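You operate a simulated robot arm through the tools that you are given. There is no shell and no other tool. Be economical: measure what you need, move in short steps, check, and stop when the job is done.

Carry out the task below with a simulated robot arm. There is one attempt and no reset: what you move stays moved.

## Task
Load the grey housing into carousel pocket A, then shut the white housing in the blow-off box.
Fine: turn each pocket to the white pointer first. Set down upright: grey housing, what you pick out.

It is judged by the outcome, as a careful person would: the job done as asked, and still so three seconds after it is handed in. It fails if anything else is knocked over, pushed out of place, dropped, spilled or broken.

## Robot
A 6-joint arm with a two-finger gripper, hanging from a carriage that runs on a gantry, over the field with the corners [-785, -310], [595, -311], [597, 1789], [-783, 1790] (x, y) and turns from -6.894 to 5.114 rad about z. Base frame: it is fixed where the carriage stands at the start and does not move with it; the origin is on the floor, on the carriage's upright axis, x ahead of it, y to its left, z up; the surface under the hand at the start is at about z = 800. Units: mm, rad, N and s.
With the tool pointing down near the work surface it reaches from about 100 to 400 mm from the robot's upright axis, wherever it stands. Its first joint turns from -2.897 to 2.897 rad. Places, roughly: black jet knob [800, 0, 800]; clear sliding lid [700, -200, 900]; filter core with black ends (3x3x5 cm) [600, 0, 800]; filter core with green ends (3x3x5 cm) [700, 0, 800]; filter core with orange ends (3x3x5 cm) [600, 0, 800]; grey BLOW-OFF box [700, -100, 800]; parts carousel [500, -100, 800]; pocket A of the carousel [500, -200, 800]. Payload 2.45 kg.
The TCP is the grasp point between the finger pads, 26 mm short of the fingertips. In the tool frame z runs along the fingers and y along their closing line. The gripper opens to 96 mm. The gripper's body begins 69 mm behind the TCP.
Orientation is told as [roll, pitch, yaw] about the base's x, y, z axes, in that order, counted from this pose: with the fingers straight down and closing along the base's y, the tool's x points along the base's -x, its y along +y and its z along -z.

## Interface
- The arm moves only by the tool drive_tool. Its argument "targets" is a list of rows, each a list of 7 numbers: the gripper command, from -1 (shut) to 1 (fully open), values between in proportion, then the shift along the tool's x, y, z in units of 50 mm (1.0 is 50 mm), then the turn, a rotation vector about the tool's x, y, z in units of 6 degrees (1.0 is 6 degrees). In form: [[grip, tx, ty, tz, ax, ay, az], ...]. A call has 1 to 20 rows; each row shifts and turns the commanded pose from where the row before left it, along the tool's axes as they then stand. A call with a number of a shift or a turn outside -1 to 1 is refused whole. Rows are played at 5 a second. More than 50 mm and 0.15 rad between two rows, or a gripper value outside its range, and nothing of the call is played. Where a pose cannot be reached the arm comes as near as it can. A force on the tool above 60 N (or 10 N above the force at the start of the call, whichever is more), or a blocked arm, ends the call early, and 0.2 s more pass. Each finger halts on what it meets, pressing with about 25 N; the grip force reading is that of the motor and also rises with nothing between the fingers. The clock runs only during rows and for 0.2 s after the last one: add rows that do not move to give the fingers time. It gives the time, the measured TCP pose, the force on the tool (base axes), the opening and the grip force at its end, in the units of the frame above (readings bear some noise), with the torque about the TCP (base axes, N m) and any sound that the robot's microphone picked up, and new pictures: "views" is both (left out), scene, wrist or none.
- Cameras (640 x 400 px; columns grow to the right, rows downward): "scene" is now at [245, -33, 1824.2]; the picture's right is [-0.59, -0.81, 0.00], its down [-0.75, 0.55, -0.36] and it looks along [0.29, -0.21, -0.93] (base axes); focal length 278 px, centre (320, 200). "wrist" rides on the gripper at [82, 3, -98] in the tool frame; the picture's right is [-0.04, 1.00, 0.00], its down [-0.73, -0.03, -0.68] and it looks along [-0.68, -0.03, 0.73] (tool axes); focal length 256 px, centre (320, 200). There is no depth. A picture from a camera that has moved, and an enlarged one, comes with that camera's place and axes in the base frame and with its lens.
- raise_lower(by): slides the trunk up (or, below 0, down) by that many mm; the arm and the scene camera ride with it, the base frame stays. It gives what a move gives, with no picture.
- steer(legs): drives the robot by 1 to 6 legs, each [ahead, left, turn to the left] in mm, mm and rad, along the robot's own axes; the way and the turn of a leg run together, so that a leg with both is an arc; at most 1500 mm and 3.142 rad a leg. The arm and the cameras ride along, it lands a little off, and it stops where it bumps. It keeps to its track: a leg is cut to what the track allows. It gives what a move gives, and a new picture of the scene camera.
- pan_tilt(pan, tilt): turns the head with the scene camera to pan (to the left, within 2.705 rad either way) and tilt (down, from -0.506 to 1.204), counted from straight ahead of the robot. It gives what a move gives, and a new picture of the scene camera.
- close_up(camera, box): a new picture of the part [left, top, right, bottom] of that camera's present view, enlarged. It takes no simulated time.
- job_done(): hands the job in; it is judged then, once.

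Work in short steps. Places have to be worked out from the pictures, the camera data and where the tool is seen: move nearer, look again, correct. Check each grasp and each placing, and mend what went wrong. You have 120 turns and 260 pictures in all, those below and enlarged ones among them. Open the gripper and draw the arm clear of the work before you hand the job in, unless the task says otherwise; then end with one line.

The tools are called after "Request:" by a JSON object that holds its "fn" and its "kwargs". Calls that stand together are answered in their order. drive_tool: Moves the arm, as the interface text tells. Its arguments: {"type":"object","properties":{"targets":{"type":"array","items":{"type":"array","items":{"type":"number"}}},"views":{"type":"string","enum":["both","scene","wrist","none"]}},"required":["targets"]} The other tools are called the same way: raise_lower (by) slides the trunk up or down; steer (legs) drives the base; pan_tilt (pan, tilt) turns the head that bears the scene camera; close_up (camera, box) takes an enlarged picture of a part of a camera's view; job_done () hands the job in.

At the start:

```text
t: 0.0
eef_pos: [482.8, -216.8, 1220.9]
tcp_rot: [0.001, -0.001, -0.001]
ft_force: [-0.9, 0.1, 0.3]
ft_torque: [-0.02, -0.01, 0.01]
gripper_width: 96.1
gripper_force: 0.2
trunk travel left (down, up): [-564.0, 38.0]
robot x, y, heading: [2.5, -0.8, 0.002]
head pan, tilt: [-0.628, 1.201]
```

scene: 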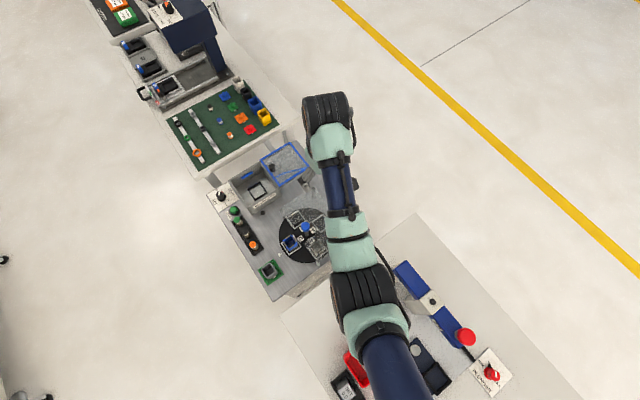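
wrist: 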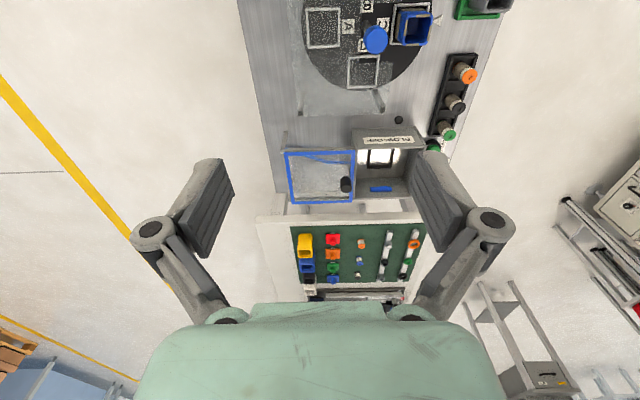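

I see the carousel, blow-off box and cores in the wrist view; I enlarge both views to identify things.

Request:
{"fn": "close_up", "kwargs": {"camera": "wrist", "box": [230, 0, 530, 210]}}

Request:
{"fn": "close_up", "kwargs": {"camera": "scene", "box": [190, 120, 350, 300]}}

```text
1.90 times, centred on (380, 105) of wrist
camera zoom: at [400.8, -213.7, 1319.1], right [0.04, 1.0, 0.0], down [0.73, -0.03, 0.68], along [0.68, -0.03, -0.73], focal length 488 px, centre (206, 381)
```

zoom: 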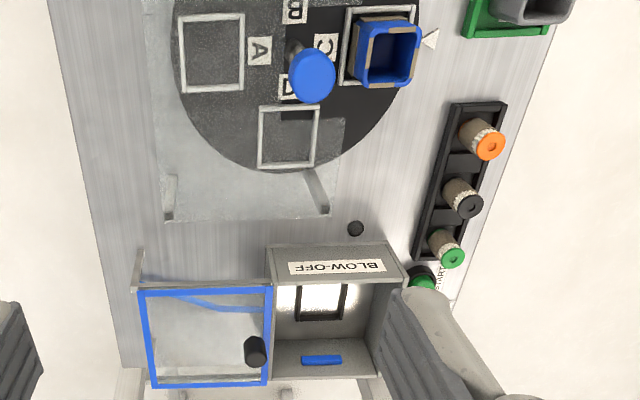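

```text
2.22 times, centred on (270, 210) of scene
camera zoom: at [245.0, -33.0, 1824.2], right [-0.59, -0.81, 0.0], down [-0.75, 0.55, -0.36], along [0.29, -0.21, -0.93], focal length 617 px, centre (431, 178)
```

zoom: 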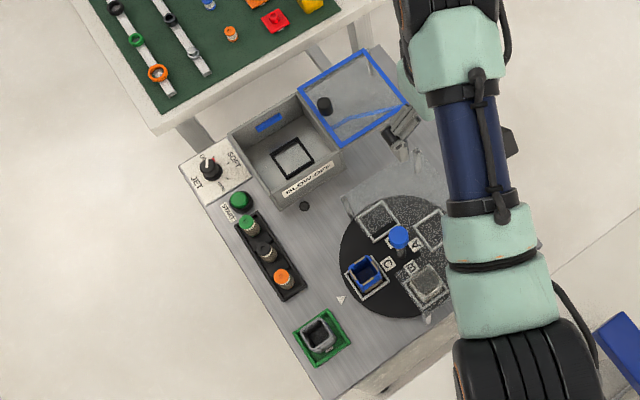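

I pull the tool back 200 mm and down a bit so that the wrist camera sees the carousel and the green pad.

Request:
{"fn": "drive_tool", "kwargs": {"targets": [[1, 1, 0, 0, 0, 0, 0], [1, 1, 0, 0, 0, 0, 0], [1, 1, 0, 0, 0, 0, 0], [1, 1, 0.8, 0, 0, 0, 0], [1, 0, 0.8, 0, 0, 0, 0], [1, 0, 0, 0, 0, 0, 0]]}}

```text
refused: row 4 steps farther than a row can; nothing moved
```

Row 4 combined too long a step; I split it.

Request:
{"fn": "drive_tool", "kwargs": {"targets": [[1, 1, 0, 0, 0, 0, 0], [1, 1, 0, 0, 0, 0, 0], [1, 1, 0, 0, 0, 0, 0], [1, 1, 0, 0, 0, 0, 0], [1, 0, 0.8, 0, 0, 0, 0], [1, 0, 0.8, 0, 0, 0, 0], [1, 0, 0, 0, 0, 0, 0]]}}

```text
t: 1.6
eef_pos: [317.3, -157.8, 1136.0]
tcp_rot: [0.0, -0.003, 0.0]
ft_force: [0.3, -0.2, 0.2]
ft_torque: [-0.01, -0.02, 0.0]
gripper_width: 96.1
gripper_force: 0.1
out of reach, approached as far as the arm can: row 1, 2, 3, 4, 5, 6
trunk travel left (down, up): [-564.0, 38.0]
robot x, y, heading: [1.0, -0.1, 0.0]
head pan, tilt: [-0.628, 1.201]
camera scene: at [245.0, -33.0, 1824.2], right [-0.59, -0.81, 0.0], down [-0.75, 0.55, -0.36], along [0.29, -0.21, -0.93], focal length 278 px, centre (320, 200)
camera wrist: at [235.5, -154.0, 1233.8], right [0.04, 1.0, 0.0], down [0.73, -0.03, 0.68], along [0.68, -0.03, -0.73], focal length 256 px, centre (320, 200)
```

scene: 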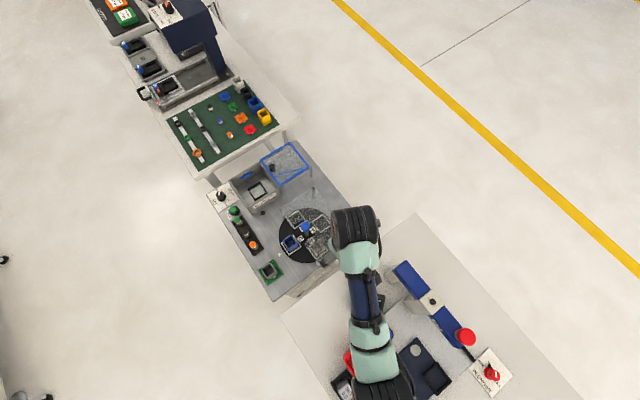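
wrist: 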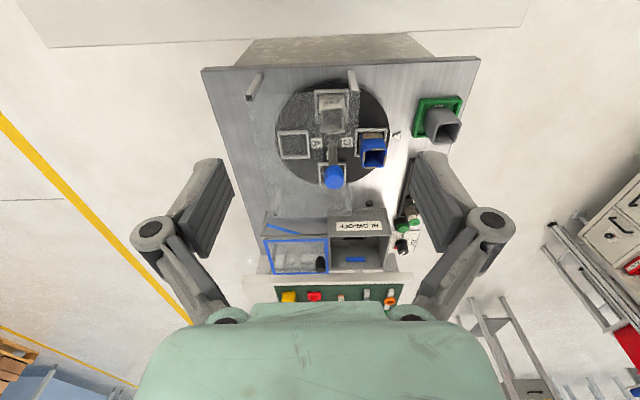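

Request:
{"fn": "close_up", "kwargs": {"camera": "wrist", "box": [190, 40, 490, 230]}}

Request:
{"fn": "close_up", "kwargs": {"camera": "scene", "box": [250, 180, 350, 300]}}

```text
2.11 times, centred on (340, 135) of wrist
camera zoom: at [235.5, -154.0, 1233.8], right [0.04, 1.0, 0.0], down [0.73, -0.03, 0.68], along [0.68, -0.03, -0.73], focal length 539 px, centre (278, 337)
```

zoom: 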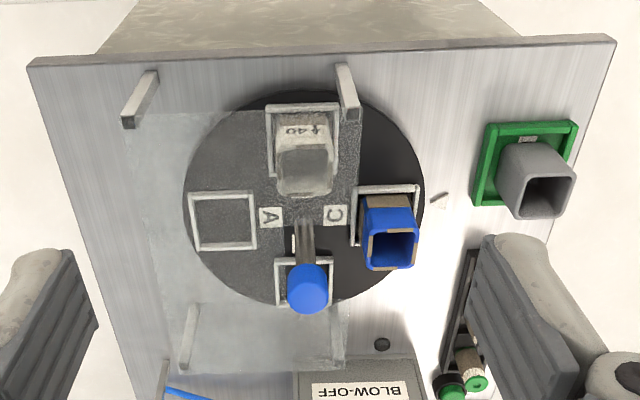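

```text
3.33 times, centred on (300, 240) of scene
camera zoom: at [245.0, -33.0, 1824.2], right [-0.59, -0.81, 0.0], down [-0.75, 0.55, -0.36], along [0.29, -0.21, -0.93], focal length 925 px, centre (387, 67)
```

zoom: 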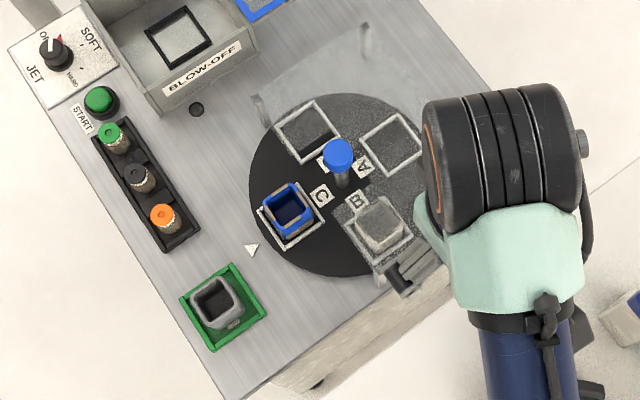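

Knob top is about (478,-141,~925), grey housing (444,43), white housing in B under the clear plate on posts (~z 895). I drive the carriage ahead to bring the work into reach.

Request:
{"fn": "steer", "kwargs": {"legs": [[200, 0, 0]]}}

Request:
{"fn": "raise_lower", "kwargs": {"by": -100}}

Request:
{"fn": "drive_tool", "kwargs": {"targets": [[1, 0.9, 0, 0, 0, 0, 0], [1, 0.9, 0, 0, 0, 0, 0], [1, 0.9, 0, 0, 0, 0, 0], [1, 0.9, 0, 0, 0, 0, 0], [1, 0, 0, 0, 0, 0, 0]]}}

```text
t: 3.2
eef_pos: [518.2, -158.3, 1135.2]
tcp_rot: [-0.002, -0.004, 0.0]
ft_force: [-0.2, 0.3, -0.5]
ft_torque: [-0.01, 0.01, 0.01]
gripper_width: 95.9
gripper_force: 0.0
trunk travel left (down, up): [-564.0, 38.0]
robot x, y, heading: [200.3, -0.7, 0.007]
head pan, tilt: [-0.628, 1.201]
camera scene: at [444.3, -33.2, 1824.2], right [-0.59, -0.81, 0.0], down [-0.75, 0.55, -0.36], along [0.29, -0.21, -0.93], focal length 278 px, centre (320, 200)
```

scene: 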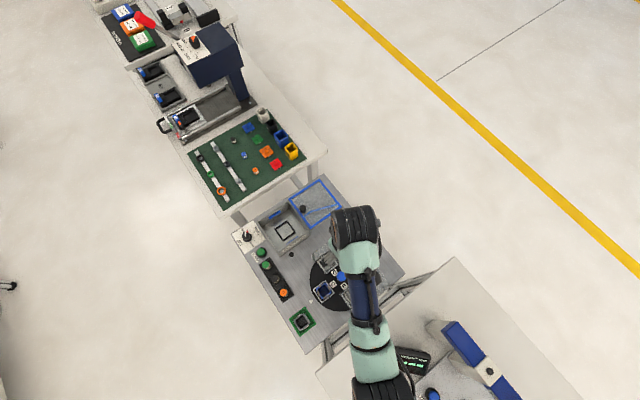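

```text
t: 4.5
eef_pos: [516.8, -158.6, 1034.4]
tcp_rot: [-0.002, -0.004, 0.001]
ft_force: [-0.8, 0.5, 1.9]
ft_torque: [0.0, 0.02, 0.02]
gripper_width: 96.0
gripper_force: 0.1
trunk travel left (down, up): [-464.0, 138.0]
robot x, y, heading: [198.3, -1.7, -0.0]
head pan, tilt: [-0.628, 1.201]
```

```text
t: 5.7
eef_pos: [337.9, -158.0, 1030.8]
tcp_rot: [-0.002, -0.003, -0.001]
ft_force: [0.1, -0.6, -0.5]
ft_torque: [0.04, 0.0, 0.03]
gripper_width: 96.1
gripper_force: 0.1
out of reach, approached as far as the arm can: row 1
trunk travel left (down, up): [-464.0, 138.0]
robot x, y, heading: [199.4, -1.8, 0.002]
head pan, tilt: [-0.628, 1.201]
camera scene: at [444.3, -33.2, 1724.2], right [-0.59, -0.81, 0.0], down [-0.75, 0.55, -0.36], along [0.29, -0.21, -0.93], focal length 278 px, centre (320, 200)
camera wrist: at [255.4, -154.3, 1129.3], right [0.04, 1.0, 0.0], down [0.73, -0.03, 0.68], along [0.68, -0.03, -0.73], focal length 256 px, centre (320, 200)
```

scene: 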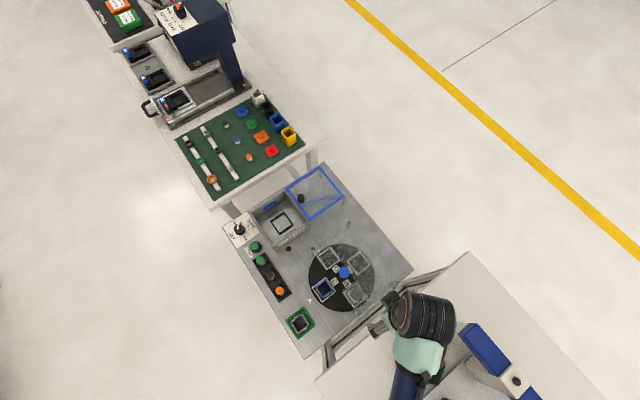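
wrist: 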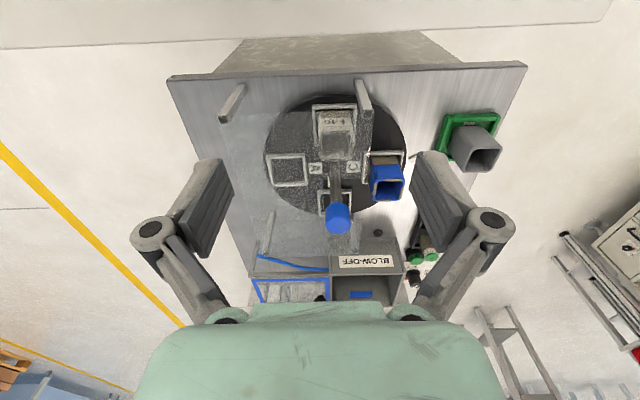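

Now reach works. Enlarging for precise positions.

Request:
{"fn": "close_up", "kwargs": {"camera": "wrist", "box": [220, 70, 520, 250]}}

Request:
{"fn": "close_up", "kwargs": {"camera": "scene", "box": [270, 220, 400, 350]}}

Request:
{"fn": "close_up", "kwargs": {"camera": "scene", "box": [210, 150, 360, 270]}}

```text
2.13 times, centred on (370, 160) of wrist
camera zoom: at [255.4, -154.3, 1129.3], right [0.04, 1.0, 0.0], down [0.73, -0.03, 0.68], along [0.68, -0.03, -0.73], focal length 546 px, centre (213, 285)
```

zoom: 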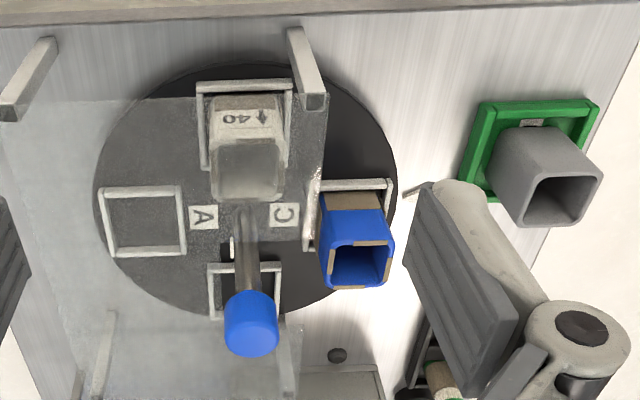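

```text
3.08 times, centred on (335, 285) of scene
camera zoom: at [444.3, -33.2, 1724.2], right [-0.59, -0.81, 0.0], down [-0.75, 0.55, -0.36], along [0.29, -0.21, -0.93], focal length 854 px, centre (274, -62)
```

zoom: 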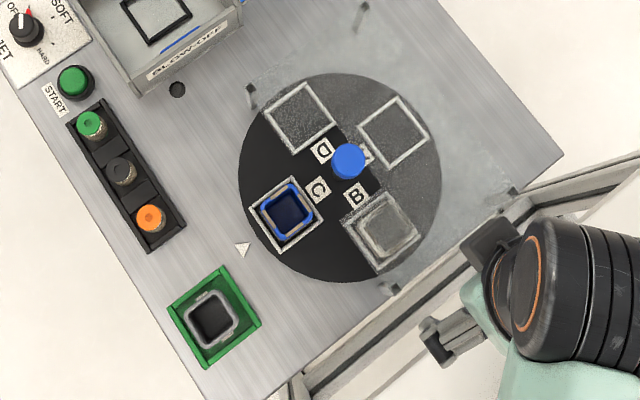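

```text
3.33 times, centred on (285, 210) of scene
camera zoom: at [444.3, -33.2, 1724.2], right [-0.59, -0.81, 0.0], down [-0.75, 0.55, -0.36], along [0.29, -0.21, -0.93], focal length 925 px, centre (437, 167)
```

zoom: 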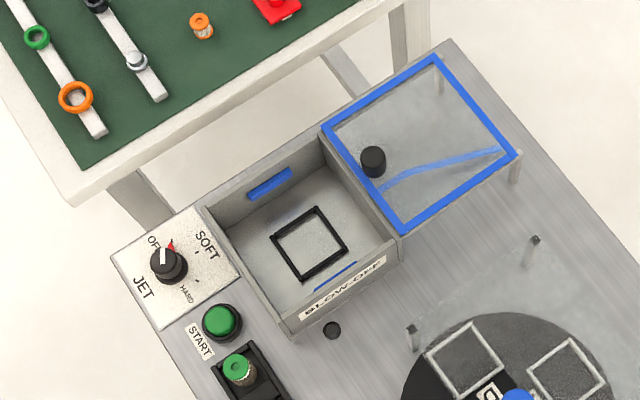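

Knob: centre about (479,-141.5), z 912–932, 30 mm wide; clear plate at z≈897. I move above it and pre-turn the tool 90° counter-clockwise.

Request:
{"fn": "drive_tool", "kwargs": {"targets": [[0.2, -0.94, 0.11, 0, 0, 0, 0], [0.2, -0.94, 0.11, 0, 0, 0, 0], [0.2, -0.94, 0.11, 0, 0, 0, 0], [0.2, 0, 0, 0.62, 0, 0, 0], [0.2, 0, 0, 0, 0, 0, 0]]}}

Request:
{"fn": "drive_tool", "kwargs": {"targets": [[0.2, 0, 0, 0, 0, 0, -1], [0.2, 0, 0, 0, 0, 0, -1], [0.2, 0, 0, 0, 0, 0, -1], [0.2, 0, 0, 0, 0, 0, -1], [0.2, 0, 0, 0, 0, 0, -1], [0.2, 0, 0, 0, 0, 0, -1], [0.2, 0, 0, 0, 0, 0, -1], [0.2, 0, 0, 0, 0, 0, -1], [0.2, 0, 0, 0, 0, 0, -1], [0.2, 0, 0, 0, 0, 0, -1], [0.2, 0, 0, 0, 0, 0, -1], [0.2, 0, 0, 0, 0, 0, -1], [0.2, 0, 0, 0, 0, 0, -1], [0.2, 0, 0, 0, 0, 0, -1], [0.2, 0, 0, 0, 0, 0, -1], [0.2, 0, 0, 0, 0, 0, 0]]}}

```text
t: 6.9
eef_pos: [477.5, -141.4, 1000.3]
tcp_rot: [-0.001, -0.002, -0.002]
ft_force: [-0.3, 0.0, -1.1]
ft_torque: [-0.02, 0.02, 0.01]
gripper_width: 57.5
gripper_force: 0.1
trunk travel left (down, up): [-464.0, 138.0]
robot x, y, heading: [198.6, 3.4, -0.001]
head pan, tilt: [-0.628, 1.201]
camera scene: at [444.3, -33.2, 1724.2], right [-0.59, -0.81, 0.0], down [-0.75, 0.55, -0.36], along [0.29, -0.21, -0.93], focal length 278 px, centre (320, 200)
camera wrist: at [396.1, -138.4, 1098.1], right [0.04, 1.0, 0.0], down [0.73, -0.03, 0.68], along [0.68, -0.03, -0.73], focal length 256 px, centre (320, 200)
```

scene: 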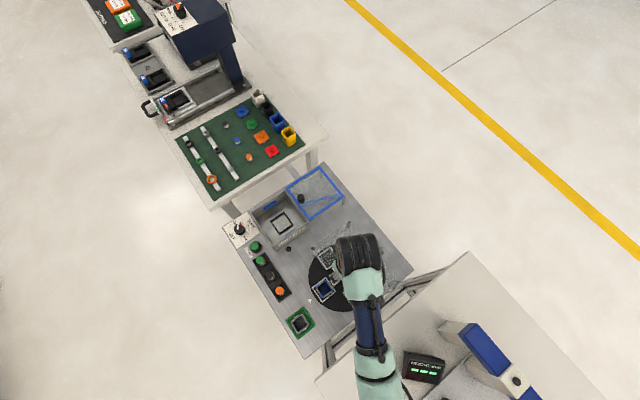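
wrist: 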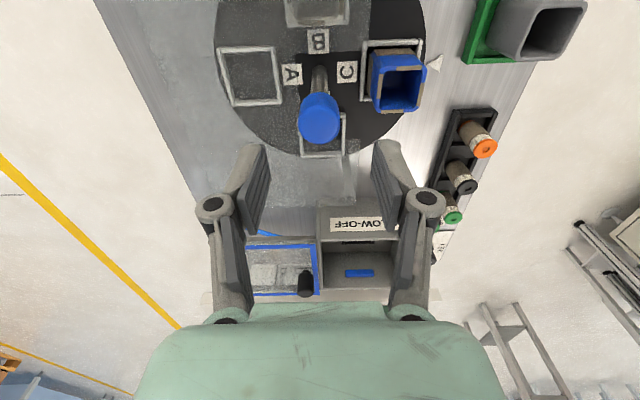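

```text
t: 10.3
eef_pos: [477.9, -142.3, 1000.6]
tcp_rot: [-0.003, 0.002, 1.572]
ft_force: [0.8, -0.1, 0.3]
ft_torque: [0.01, -0.02, 0.0]
gripper_width: 57.6
gripper_force: 0.2
trunk travel left (down, up): [-464.0, 138.0]
robot x, y, heading: [198.0, 0.6, 0.002]
head pan, tilt: [-0.628, 1.201]
camera scene: at [444.4, -33.2, 1724.2], right [-0.59, -0.81, 0.0], down [-0.75, 0.55, -0.36], along [0.29, -0.21, -0.93], focal length 278 px, centre (320, 200)
camera wrist: at [474.7, -223.3, 1099.0], right [-1.0, 0.04, 0.0], down [0.03, 0.73, 0.68], along [0.03, 0.68, -0.74], focal length 256 px, centre (320, 200)
```

scene: 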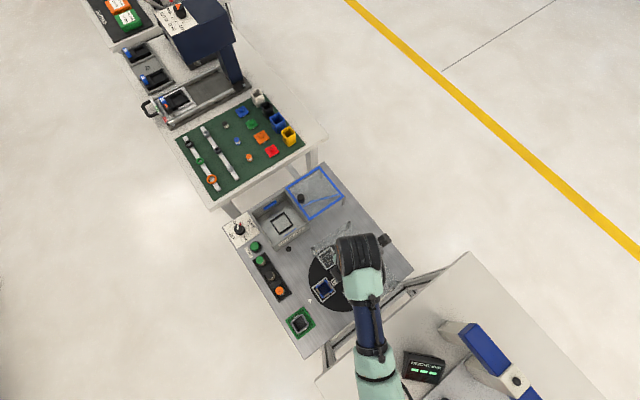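
wrist: 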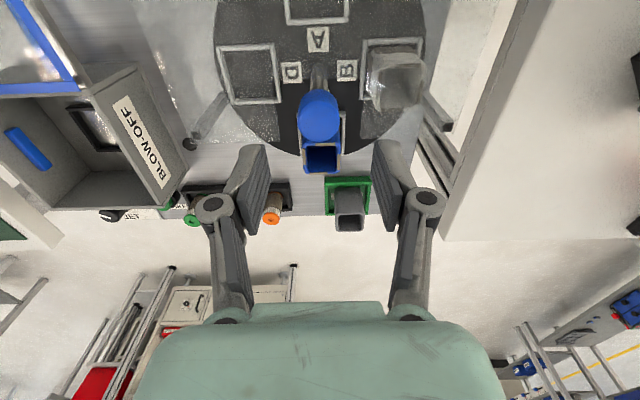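

Knob lies on the tool axis in both views. I descend to z≈930 (tips just above the plate), then grip.

Request:
{"fn": "drive_tool", "kwargs": {"targets": [[0.2, 0, 0, 0.7, 0, 0, 0], [0.2, 0, 0, 0.69, 0, 0, 0], [0.2, 0, 0, 0, 0, 0, 0], [-1, 0, 0, 0, 0, 0, 0], [-1, 0, 0, 0, 0, 0, 0], [-1, 0, 0, 0, 0, 0, 0], [-1, 0, 0, 0, 0, 0, 0]]}}

```text
t: 11.9
eef_pos: [479.7, -140.9, 930.9]
tcp_rot: [-0.006, 0.002, 1.57]
ft_force: [6.2, -1.4, -12.9]
ft_torque: [-0.13, -0.19, -0.05]
gripper_width: 29.9
gripper_force: 44.6
trunk travel left (down, up): [-464.0, 138.0]
robot x, y, heading: [198.9, 0.4, -0.003]
head pan, tilt: [-0.628, 1.201]
camera scene: at [444.7, -33.2, 1724.2], right [-0.59, -0.81, 0.0], down [-0.75, 0.55, -0.36], along [0.29, -0.21, -0.93], focal length 278 px, centre (320, 200)
camera wrist: at [475.8, -223.3, 1029.4], right [-1.0, 0.04, 0.0], down [0.03, 0.73, 0.68], along [0.03, 0.68, -0.74], focal length 256 px, centre (320, 200)
```

scene: 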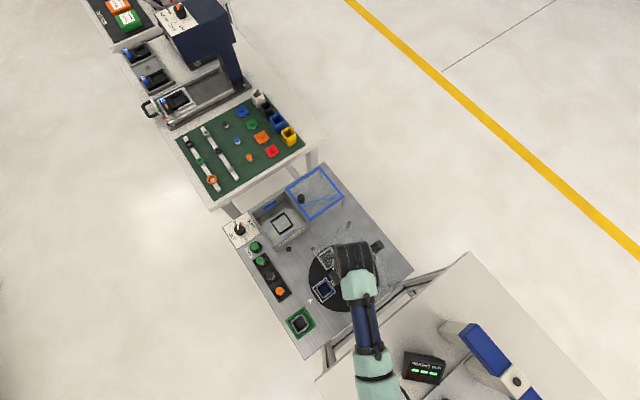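
wrist: 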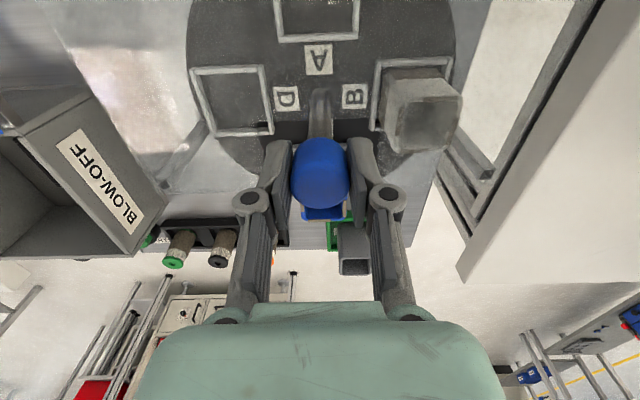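

Gripped (29.9 mm). I turn clockwise 60° slowly and check that the disc follows.

Request:
{"fn": "drive_tool", "kwargs": {"targets": [[-1, 0, 0, 0, 0, 0, 0.2], [-1, 0, 0, 0, 0, 0, 0.5], [-1, 0, 0, 0, 0, 0, 0.6], [-1, 0, 0, 0, 0, 0, 0.6], [-1, 0, 0, 0, 0, 0, 0.6], [-1, 0, 0, 0, 0, 0, 0.6], [-1, 0, 0, 0, 0, 0, 0.6], [-1, 0, 0, 0, 0, 0, 0.6], [-1, 0, 0, 0, 0, 0, 0.6], [-1, 0, 0, 0, 0, 0, 0.6], [-1, 0, 0, 0, 0, 0, 0.6], [-1, 0, 0, 0, 0, 0, 0.6], [-1, 0, 0, 0, 0, 0, 0.6], [-1, 0, 0, 0, 0, 0, 0.6], [-1, 0, 0, 0, 0, 0, 0.6], [-1, 0, 0, 0, 0, 0, 0.6], [-1, 0, 0, 0, 0, 0, 0.6], [-1, 0, 0, 0, 0, 0, 0.3], [-1, 0, 0, 0, 0, 0, 0]]}}

```text
t: 15.9
eef_pos: [480.1, -143.0, 930.1]
tcp_rot: [-0.005, -0.004, 0.521]
ft_force: [17.2, -5.7, -36.9]
ft_torque: [-0.03, -0.38, 0.01]
gripper_width: 29.6
gripper_force: 45.2
trunk travel left (down, up): [-464.0, 138.0]
robot x, y, heading: [199.5, -2.1, 0.001]
head pan, tilt: [-0.628, 1.201]
camera scene: at [445.1, -33.3, 1724.4], right [-0.59, -0.81, 0.0], down [-0.75, 0.55, -0.36], along [0.29, -0.21, -0.93], focal length 278 px, centre (320, 200)
camera wrist: at [407.2, -179.9, 1029.2], right [-0.46, 0.89, 0.0], down [0.65, 0.34, 0.68], along [0.61, 0.31, -0.73], focal length 256 px, centre (320, 200)
```

scene: 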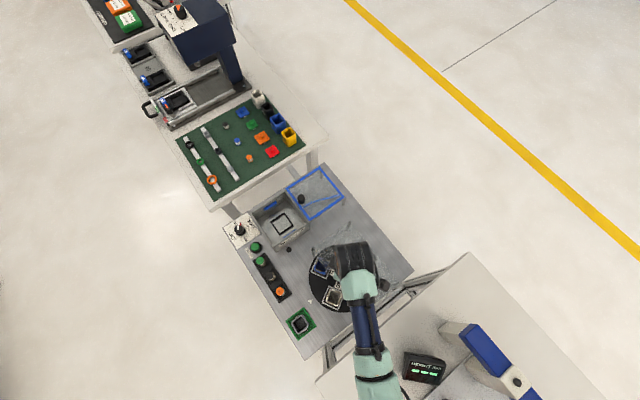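
wrist: 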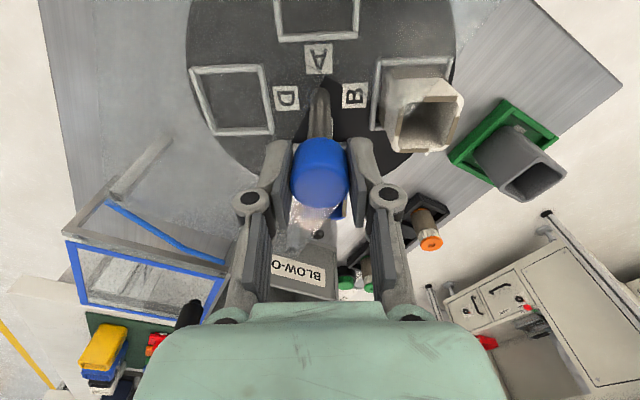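

The disc follows rigidly. There's a pull of −37 N in z, so I ease down 1.5 mm and continue turning 60°.

Request:
{"fn": "drive_tool", "kwargs": {"targets": [[-1, 0, 0, 0.03, 0, 0, 0], [-1, 0, 0, 0, 0, 0, 0]], "views": "none"}}

```text
t: 16.5
eef_pos: [479.3, -142.1, 930.4]
tcp_rot: [-0.004, -0.003, 0.524]
ft_force: [6.7, 0.3, 0.8]
ft_torque: [-0.06, 0.16, -0.01]
gripper_width: 29.6
gripper_force: 44.7
trunk travel left (down, up): [-464.0, 138.0]
robot x, y, heading: [199.3, 3.5, -0.003]
head pan, tilt: [-0.628, 1.201]
```

Force relieved. Continue turning 60° clockwise.

Request:
{"fn": "drive_tool", "kwargs": {"targets": [[-1, 0, 0, 0, 0, 0, 0.2], [-1, 0, 0, 0, 0, 0, 0.5], [-1, 0, 0, 0, 0, 0, 0.6], [-1, 0, 0, 0, 0, 0, 0.6], [-1, 0, 0, 0, 0, 0, 0.6], [-1, 0, 0, 0, 0, 0, 0.6], [-1, 0, 0, 0, 0, 0, 0.6], [-1, 0, 0, 0, 0, 0, 0.6], [-1, 0, 0, 0, 0, 0, 0.6], [-1, 0, 0, 0, 0, 0, 0.6], [-1, 0, 0, 0, 0, 0, 0.6], [-1, 0, 0, 0, 0, 0, 0.6], [-1, 0, 0, 0, 0, 0, 0.6], [-1, 0, 0, 0, 0, 0, 0.6], [-1, 0, 0, 0, 0, 0, 0.6], [-1, 0, 0, 0, 0, 0, 0.6], [-1, 0, 0, 0, 0, 0, 0.6], [-1, 0, 0, 0, 0, 0, 0.3], [-1, 0, 0, 0, 0, 0, 0]], "views": "none"}}

```text
t: 20.5
eef_pos: [480.7, -142.7, 928.7]
tcp_rot: [0.001, -0.005, -0.524]
ft_force: [10.7, -6.2, -5.5]
ft_torque: [-0.16, -0.28, -0.04]
gripper_width: 29.2
gripper_force: 44.8
trunk travel left (down, up): [-464.0, 138.0]
robot x, y, heading: [201.8, 3.8, 0.004]
head pan, tilt: [-0.628, 1.201]
```

Going well; another 60° to complete 180°.

Request:
{"fn": "drive_tool", "kwargs": {"targets": [[-1, 0, 0, 0, 0, 0, 0.2], [-1, 0, 0, 0, 0, 0, 0.5], [-1, 0, 0, 0, 0, 0, 0.6], [-1, 0, 0, 0, 0, 0, 0.6], [-1, 0, 0, 0, 0, 0, 0.6], [-1, 0, 0, 0, 0, 0, 0.6], [-1, 0, 0, 0, 0, 0, 0.6], [-1, 0, 0, 0, 0, 0, 0.6], [-1, 0, 0, 0, 0, 0, 0.6], [-1, 0, 0, 0, 0, 0, 0.6], [-1, 0, 0, 0, 0, 0, 0.6], [-1, 0, 0, 0, 0, 0, 0.6], [-1, 0, 0, 0, 0, 0, 0.6], [-1, 0, 0, 0, 0, 0, 0.6], [-1, 0, 0, 0, 0, 0, 0.6], [-1, 0, 0, 0, 0, 0, 0.6], [-1, 0, 0, 0, 0, 0, 0.6], [-1, 0, 0, 0, 0, 0, 0.3], [-1, 0, 0, 0, 0, 0, 0]]}}

Request:
{"fn": "close_up", "kwargs": {"camera": "scene", "box": [270, 220, 400, 350]}}

```text
t: 24.5
eef_pos: [480.1, -143.4, 928.5]
tcp_rot: [0.003, -0.005, -1.573]
ft_force: [16.3, -13.9, -50.5]
ft_torque: [-0.23, -0.55, -0.03]
gripper_width: 29.1
gripper_force: 44.8
trunk travel left (down, up): [-464.0, 138.0]
robot x, y, heading: [198.1, -0.4, -0.0]
head pan, tilt: [-0.628, 1.201]
camera scene: at [444.9, -33.9, 1724.2], right [-0.59, -0.81, 0.0], down [-0.75, 0.55, -0.36], along [0.29, -0.21, -0.93], focal length 278 px, centre (320, 200)
camera wrist: at [482.5, -61.4, 1027.7], right [1.0, -0.04, 0.0], down [-0.03, -0.73, 0.68], along [-0.03, -0.68, -0.73], focal length 256 px, centre (320, 200)
```

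scene: 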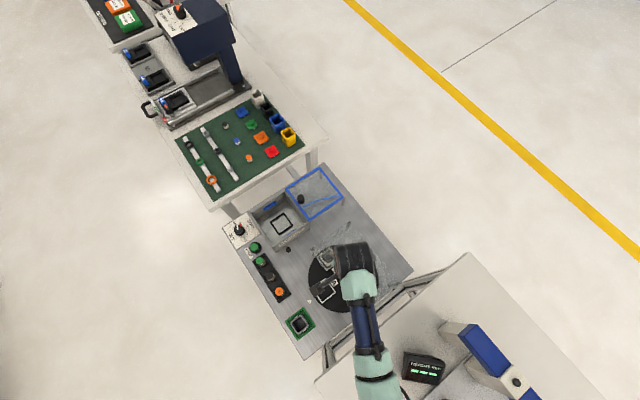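
wrist: 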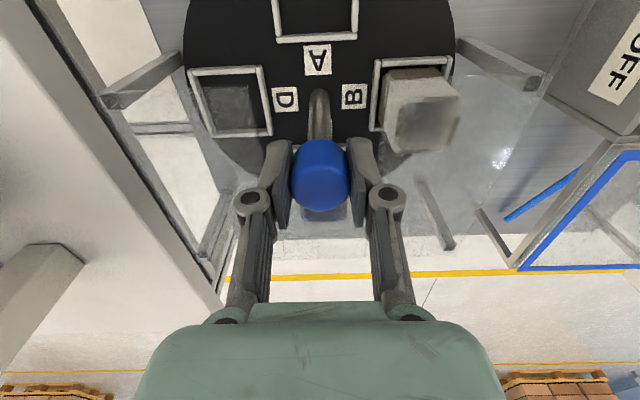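

```text
3.08 times, centred on (335, 285) of scene
camera zoom: at [444.9, -33.9, 1724.2], right [-0.59, -0.81, 0.0], down [-0.75, 0.55, -0.36], along [0.29, -0.21, -0.93], focal length 854 px, centre (274, -62)
```

zoom: 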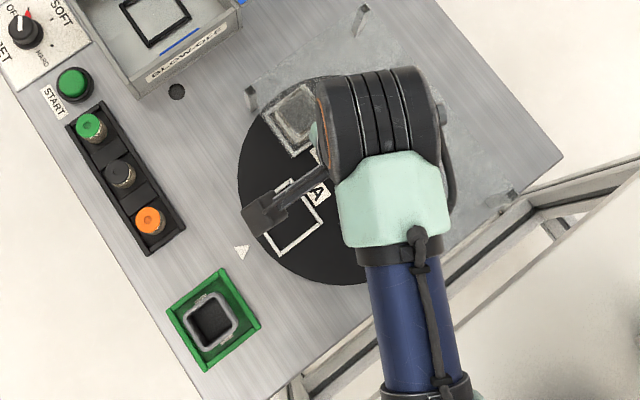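

Pocket A is at the pointer. I relieve the pull, open, and rise 70 mm.

Request:
{"fn": "drive_tool", "kwargs": {"targets": [[-1, 0, 0, 0.03, 0, 0, 0], [0.2, 0, 0, 0, 0, 0, 0], [0.2, 0, 0, 0, 0, 0, 0], [0.2, 0, 0, 0, 0, 0, 0], [0.2, 0, 0, -0.7, 0, 0, 0], [0.2, 0, 0, -0.7, 0, 0, 0], [0.2, 0, 0, 0, 0, 0, 0]]}}

```text
t: 26.1
eef_pos: [477.7, -141.9, 998.1]
tcp_rot: [0.003, -0.002, -1.57]
ft_force: [0.0, -1.2, -0.4]
ft_torque: [0.0, 0.0, 0.0]
gripper_width: 57.6
gripper_force: 0.0
trunk travel left (down, up): [-464.0, 138.0]
robot x, y, heading: [200.4, 0.5, -0.0]
head pan, tilt: [-0.628, 1.201]
camera scene: at [444.4, -33.2, 1724.2], right [-0.59, -0.81, 0.0], down [-0.75, 0.55, -0.36], along [0.29, -0.21, -0.93], focal length 278 px, centre (320, 200)
camera wrist: at [480.8, -60.1, 1096.4], right [1.0, -0.04, 0.0], down [-0.03, -0.73, 0.68], along [-0.02, -0.68, -0.73], focal length 256 px, centre (320, 200)
```

scene: 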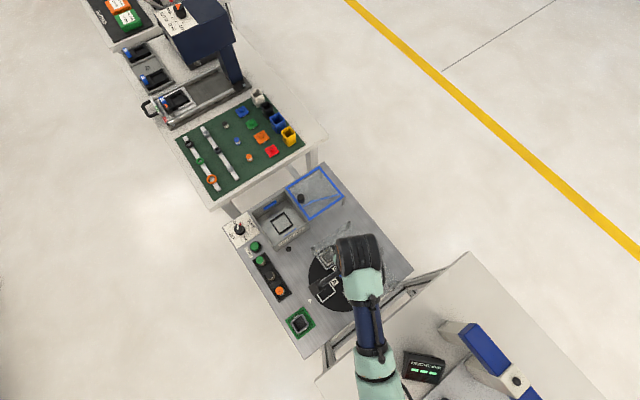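
wrist: 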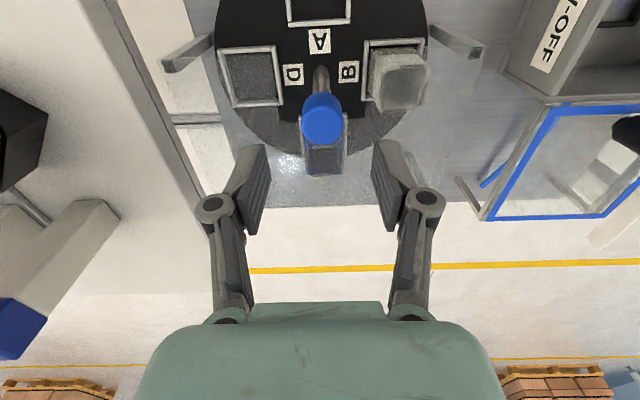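

Carousel holds. With this yaw (closing along x) the camera stays on the free side; I go over to the grey housing at about (444,43), opening fully.

Request:
{"fn": "drive_tool", "kwargs": {"targets": [[1, 0, 0, -0.5, 0, 0, 0], [1, 0.92, -0.17, 0, 0, 0, 0], [1, 0.92, -0.17, 0, 0, 0, 0], [1, 0.92, -0.17, 0, 0, 0, 0], [1, 0.92, -0.17, 0, 0, 0, 0], [1, 0, 0, 0, 0, 0, 0]]}}

Request:
{"fn": "close_up", "kwargs": {"camera": "wrist", "box": [200, 0, 440, 200]}}

Request:
{"fn": "close_up", "kwargs": {"camera": "scene", "box": [270, 220, 400, 350]}}

```text
t: 27.5
eef_pos: [444.7, 42.5, 1022.7]
tcp_rot: [0.003, -0.002, -1.572]
ft_force: [0.3, 0.2, -0.6]
ft_torque: [0.0, -0.01, 0.02]
gripper_width: 96.0
gripper_force: 0.1
trunk travel left (down, up): [-464.0, 138.0]
robot x, y, heading: [200.6, -0.4, -0.0]
head pan, tilt: [-0.628, 1.201]
camera scene: at [444.4, -33.2, 1724.2], right [-0.59, -0.81, 0.0], down [-0.75, 0.55, -0.36], along [0.29, -0.21, -0.93], focal length 278 px, centre (320, 200)
camera wrist: at [447.1, 124.8, 1121.2], right [1.0, -0.04, 0.0], down [-0.03, -0.73, 0.68], along [-0.03, -0.68, -0.73], focal length 256 px, centre (320, 200)
```

scene: 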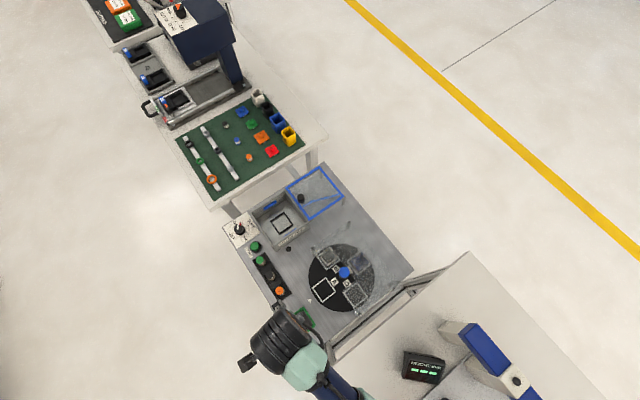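
wrist: 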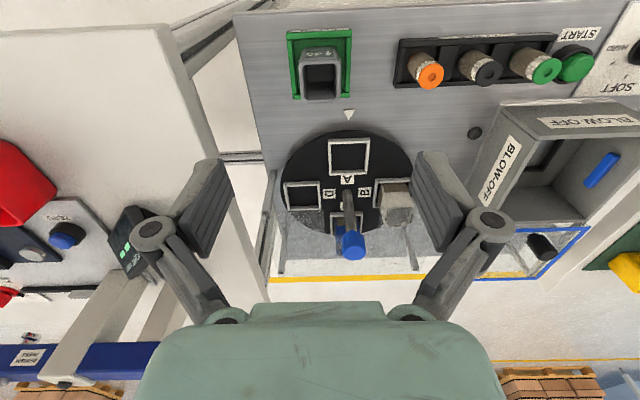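

```text
2.00 times, centred on (320, 100) of wrist
camera zoom: at [447.1, 124.8, 1121.2], right [1.0, -0.04, 0.0], down [-0.03, -0.73, 0.68], along [-0.03, -0.68, -0.73], focal length 512 px, centre (320, 400)
```

zoom: 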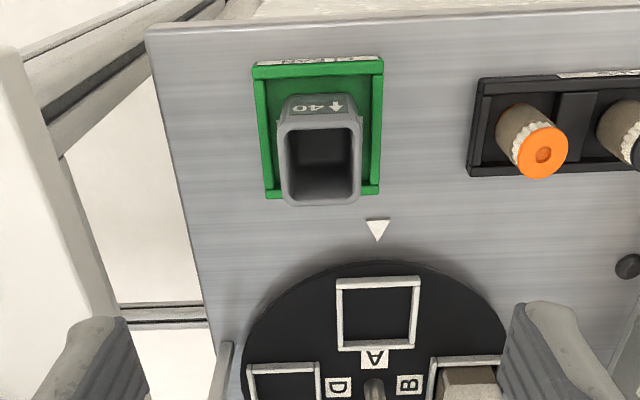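

```text
3.08 times, centred on (335, 285) of scene
camera zoom: at [444.4, -33.2, 1724.2], right [-0.59, -0.81, 0.0], down [-0.75, 0.55, -0.36], along [0.29, -0.21, -0.93], focal length 854 px, centre (274, -62)
```

zoom: 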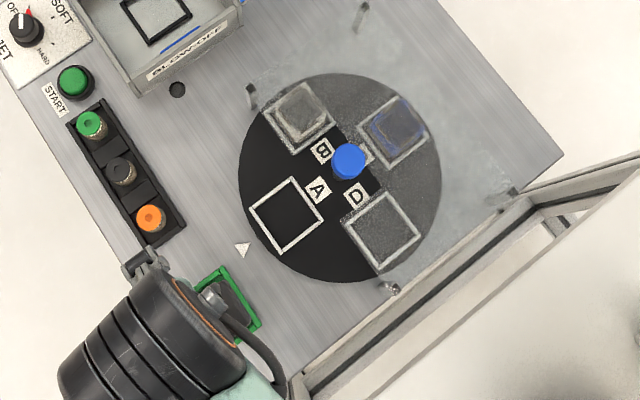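

Housing centre estimated (442.5,40.5), top ≈861, 40 mm wide. I descend with fingers open to TCP z≈846 and check.

Request:
{"fn": "drive_tool", "kwargs": {"targets": [[1, -0.04, -0.04, 0.9, 0, 0, 0], [1, 0, 0, 0.9, 0, 0, 0], [1, 0, 0, 0.9, 0, 0, 0], [1, 0, 0, 0.4, 0, 0, 0], [1, 0, 0, 0, 0, 0, 0]], "views": "wrist"}}

```text
t: 28.7
eef_pos: [442.7, 39.1, 866.3]
tcp_rot: [0.004, -0.004, -1.57]
ft_force: [0.3, 0.1, 0.3]
ft_torque: [-0.04, 0.02, -0.02]
gripper_width: 95.6
gripper_force: 0.0
trunk travel left (down, up): [-464.0, 138.0]
robot x, y, heading: [197.0, -1.7, -0.001]
head pan, tilt: [-0.628, 1.201]
camera wrist: at [446.1, 121.0, 965.7], right [1.0, -0.04, 0.0], down [-0.03, -0.73, 0.68], along [-0.02, -0.68, -0.73], focal length 256 px, centre (320, 200)
```

wrist: 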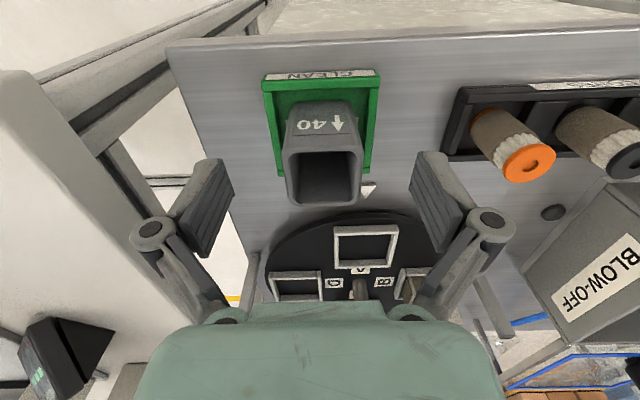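

Aligned between the fingers. Descend 20 mm more and close.

Request:
{"fn": "drive_tool", "kwargs": {"targets": [[1, 0, 0, 0.4, 0, 0, 0], [1, 0, 0, 0, 0, 0, 0], [-1, 0, 0, 0, 0, 0, 0], [-1, 0, 0, 0, 0, 0, 0], [-1, 0, 0, 0, 0, 0, 0], [-1, 0, 0, 0, 0, 0, 0], [-1, 0, 0, 0, 0, 0, 0]], "views": "wrist"}}

```text
t: 30.3
eef_pos: [441.9, 39.4, 846.7]
tcp_rot: [0.004, -0.002, -1.57]
ft_force: [-0.1, 0.1, 0.3]
ft_torque: [-0.02, 0.01, -0.03]
gripper_width: 38.8
gripper_force: 25.2
trunk travel left (down, up): [-464.0, 138.0]
robot x, y, heading: [204.4, 3.9, -0.002]
head pan, tilt: [-0.628, 1.201]
camera wrist: at [445.9, 121.1, 945.8], right [1.0, -0.04, 0.0], down [-0.03, -0.73, 0.68], along [-0.02, -0.68, -0.73], focal length 256 px, centre (320, 200)
```

wrist: 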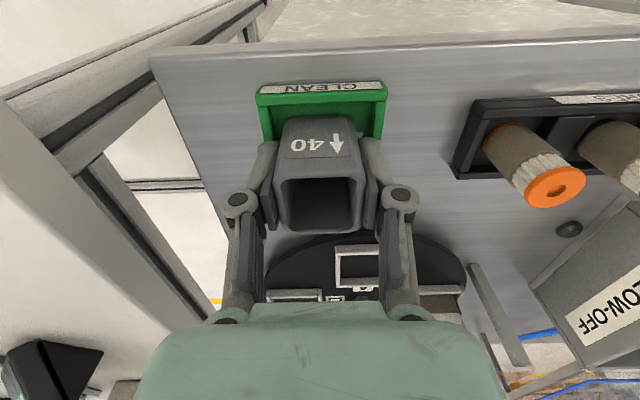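

Grasped (38.8 mm). I lift 70 mm and carry to near pocket A, est. (480,-72), then look.

Request:
{"fn": "drive_tool", "kwargs": {"targets": [[-1, 0, 0, -0.5, 0, 0, 0], [-1, 0, 0, -0.9, 0, 0, 0], [-1, -0.75, 0.25, 0, 0, 0, 0], [-1, -0.75, 0.25, 0, 0, 0, 0], [-1, -0.74, 0.26, 0, 0, 0, 0], [-1, 0, 0, 0, 0, 0, 0]]}}

Request:
{"fn": "close_up", "kwargs": {"camera": "wrist", "box": [200, 40, 440, 240]}}

Request:
{"fn": "close_up", "kwargs": {"camera": "scene", "box": [270, 220, 400, 350]}}

```text
t: 31.7
eef_pos: [478.7, -72.9, 915.0]
tcp_rot: [0.003, -0.002, -1.571]
ft_force: [-0.4, -0.5, -0.4]
ft_torque: [0.01, 0.03, -0.03]
gripper_width: 38.9
gripper_force: 24.8
trunk travel left (down, up): [-464.0, 138.0]
robot x, y, heading: [199.1, -1.1, 0.002]
head pan, tilt: [-0.628, 1.201]
camera scene: at [444.4, -33.3, 1724.2], right [-0.59, -0.81, 0.0], down [-0.75, 0.55, -0.36], along [0.29, -0.21, -0.93], focal length 278 px, centre (320, 200)
camera wrist: at [482.8, 9.3, 1014.6], right [1.0, -0.04, 0.0], down [-0.03, -0.73, 0.68], along [-0.02, -0.68, -0.73], focal length 256 px, centre (320, 200)
```

scene: 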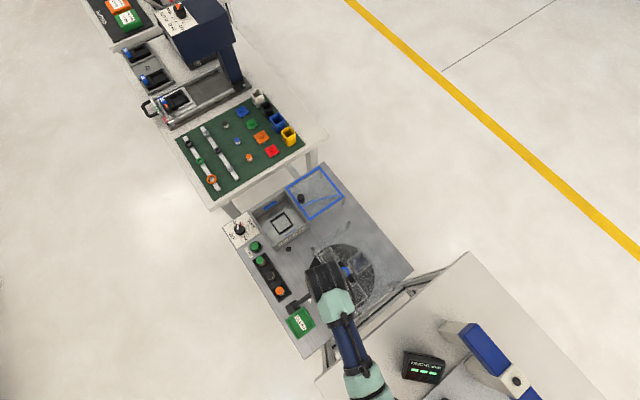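
wrist: 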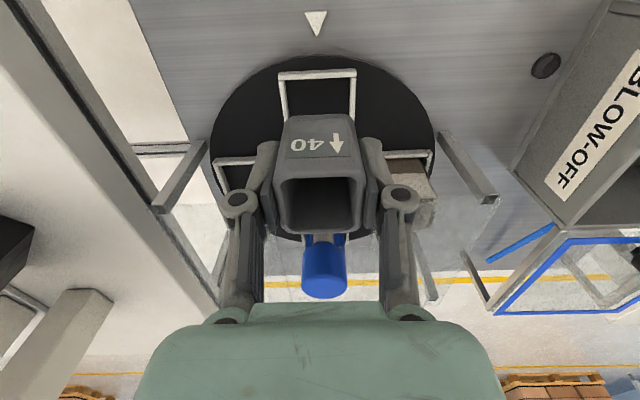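

```text
2.00 times, centred on (320, 140) of wrist
camera zoom: at [482.8, 9.3, 1014.6], right [1.0, -0.04, 0.0], down [-0.03, -0.73, 0.68], along [-0.02, -0.68, -0.73], focal length 512 px, centre (320, 320)
```

zoom: 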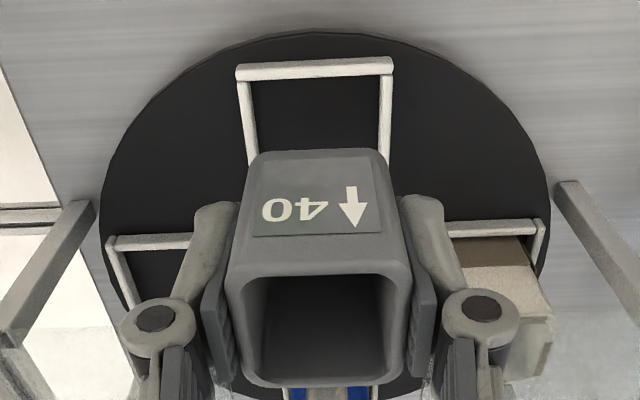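

```text
3.08 times, centred on (335, 285) of scene
camera zoom: at [444.4, -33.3, 1724.2], right [-0.59, -0.81, 0.0], down [-0.75, 0.55, -0.36], along [0.29, -0.21, -0.93], focal length 854 px, centre (274, -62)
```

zoom: 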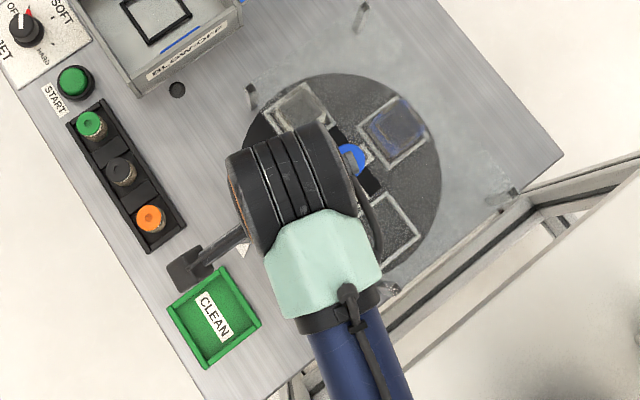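

Pocket centre ≈(480,-74). I correct slightly and lower to TCP z≈862.

Request:
{"fn": "drive_tool", "kwargs": {"targets": [[-1, -0.03, 0.02, 0.4, 0, 0, 0], [-1, 0, 0, 0.4, 0, 0, 0], [-1, 0, 0, 0.26, 0, 0, 0], [-1, 0, 0, 0, 0, 0, 0]]}}

Request:
{"fn": "close_up", "kwargs": {"camera": "wrist", "box": [200, 40, 440, 240]}}

```text
t: 32.7
eef_pos: [480.4, -73.8, 863.8]
tcp_rot: [0.003, -0.002, -1.571]
ft_force: [0.8, 0.1, 0.6]
ft_torque: [-0.01, -0.02, 0.0]
gripper_width: 38.8
gripper_force: 24.7
trunk travel left (down, up): [-464.0, 138.0]
robot x, y, heading: [199.0, 0.2, 0.002]
head pan, tilt: [-0.628, 1.201]
camera scene: at [444.4, -33.2, 1724.2], right [-0.59, -0.81, 0.0], down [-0.75, 0.55, -0.36], along [0.29, -0.21, -0.93], focal length 278 px, centre (320, 200)
camera wrist: at [484.5, 8.1, 962.5], right [1.0, -0.04, 0.0], down [-0.03, -0.73, 0.68], along [-0.02, -0.68, -0.73], focal length 256 px, centre (320, 200)
```

scene: 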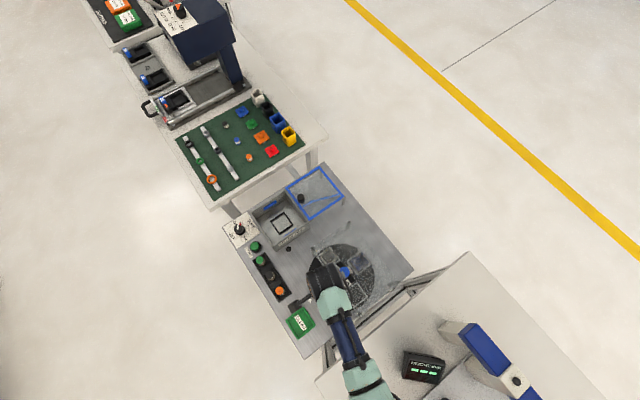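
wrist: 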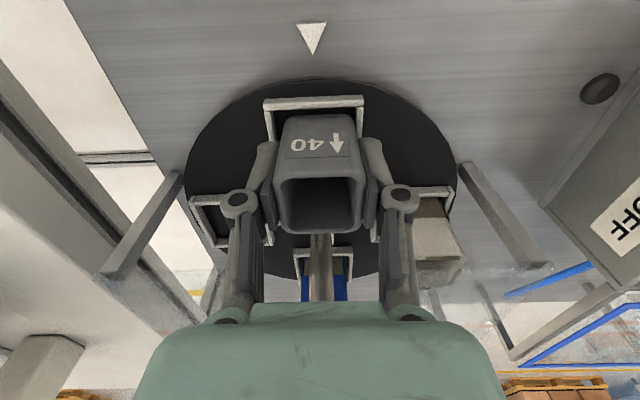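

```text
2.00 times, centred on (320, 140) of wrist
camera zoom: at [484.5, 8.1, 962.5], right [1.0, -0.04, 0.0], down [-0.03, -0.73, 0.68], along [-0.02, -0.68, -0.73], focal length 512 px, centre (320, 320)
```

zoom: 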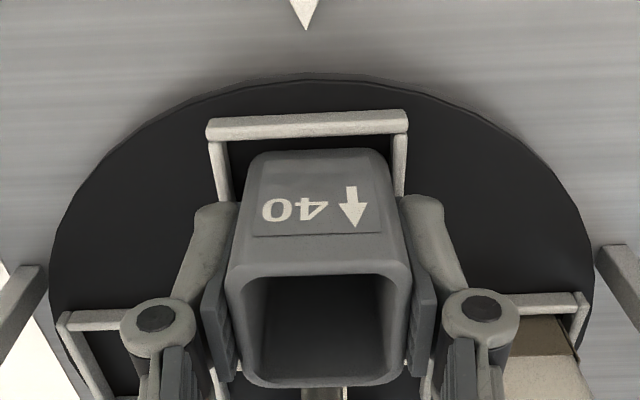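

Offset in x ~2 mm; correct and lower in small steps to 855.

Request:
{"fn": "drive_tool", "kwargs": {"targets": [[-1, -0.02, -0.045, 0, 0, 0, 0], [-1, 0, 0, 0.08, 0, 0, 0], [-1, 0, 0, 0.06, 0, 0, 0], [-1, 0, 0, 0.04, 0, 0, 0], [-1, 0, 0, 0, 0, 0, 0]], "views": "none"}}

```text
t: 33.9
eef_pos: [482.0, -75.7, 856.9]
tcp_rot: [0.008, -0.003, -1.57]
ft_force: [-0.1, -0.3, 20.0]
ft_torque: [-0.01, -0.02, 0.01]
gripper_width: 39.0
gripper_force: 25.1
trunk travel left (down, up): [-464.0, 138.0]
robot x, y, heading: [201.0, -2.5, 0.002]
head pan, tilt: [-0.628, 1.201]
```

Contact with +20 N at 856.9. Check by picture before releasing.

Request:
{"fn": "close_up", "kwargs": {"camera": "wrist", "box": [200, 40, 440, 240]}}

```text
2.00 times, centred on (320, 140) of wrist
camera zoom: at [484.3, 7.0, 954.5], right [1.0, -0.04, 0.01], down [-0.03, -0.73, 0.68], along [-0.02, -0.68, -0.73], focal length 512 px, centre (320, 320)
```

zoom: 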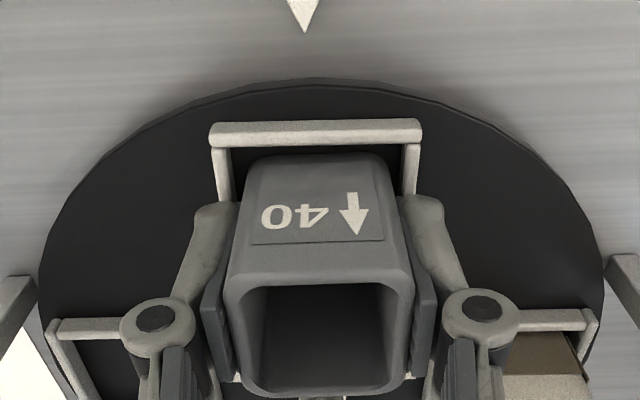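

It's inside the frame, seated on the floor. Relieve, open and rise clear.

Request:
{"fn": "drive_tool", "kwargs": {"targets": [[-1, 0, 0, -0.03, 0, 0, 0], [-0.1, 0, 0, 0, 0, 0, 0], [0.4, 0, 0, 0, 0, 0, 0], [0.4, 0, 0, 0, 0, 0, 0], [0.4, 0, 0, 0, 0, 0, 0], [0.4, 0, 0, -0.5, 0, 0, 0], [0.4, 0, 0, -1, 0, 0, 0], [0.4, 0, 0, -1, 0, 0, 0], [0.4, 0, 0, -0.4, 0, 0, 0], [0.4, 0, 0, 0, 0, 0, 0]]}}

Request:
{"fn": "close_up", "kwargs": {"camera": "wrist", "box": [200, 20, 440, 220]}}

```text
t: 36.1
eef_pos: [478.7, -74.5, 1003.4]
tcp_rot: [0.005, 0.0, -1.571]
ft_force: [0.3, 0.5, 0.3]
ft_torque: [0.0, 0.0, -0.03]
gripper_width: 67.2
gripper_force: 0.2
trunk travel left (down, up): [-464.0, 138.0]
robot x, y, heading: [199.8, 1.3, 0.001]
head pan, tilt: [-0.628, 1.201]
camera scene: at [444.4, -33.2, 1724.2], right [-0.59, -0.81, 0.0], down [-0.75, 0.55, -0.36], along [0.29, -0.21, -0.93], focal length 278 px, centre (320, 200)
camera wrist: at [481.8, 7.9, 1102.6], right [1.0, -0.04, 0.0], down [-0.03, -0.73, 0.68], along [-0.03, -0.68, -0.73], focal length 256 px, centre (320, 200)
```

scene: 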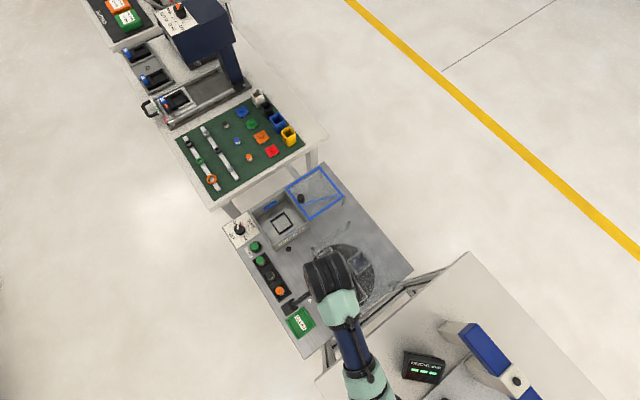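
wrist: 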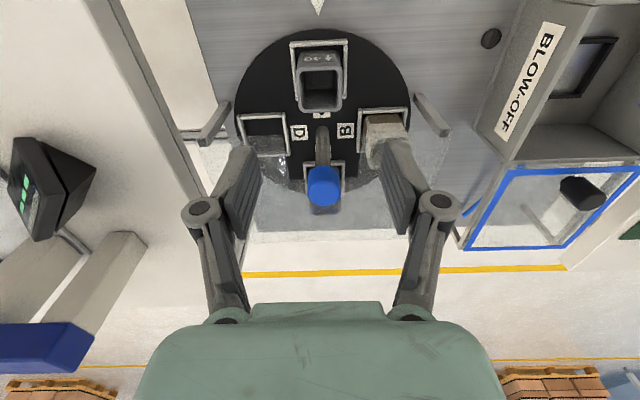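

```text
2.00 times, centred on (320, 120) of wrist
camera zoom: at [481.8, 7.9, 1102.6], right [1.0, -0.04, 0.0], down [-0.03, -0.73, 0.68], along [-0.03, -0.68, -0.73], focal length 512 px, centre (320, 360)
```

zoom: 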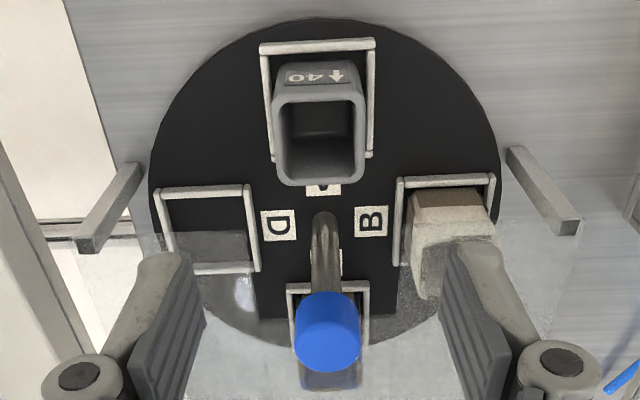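

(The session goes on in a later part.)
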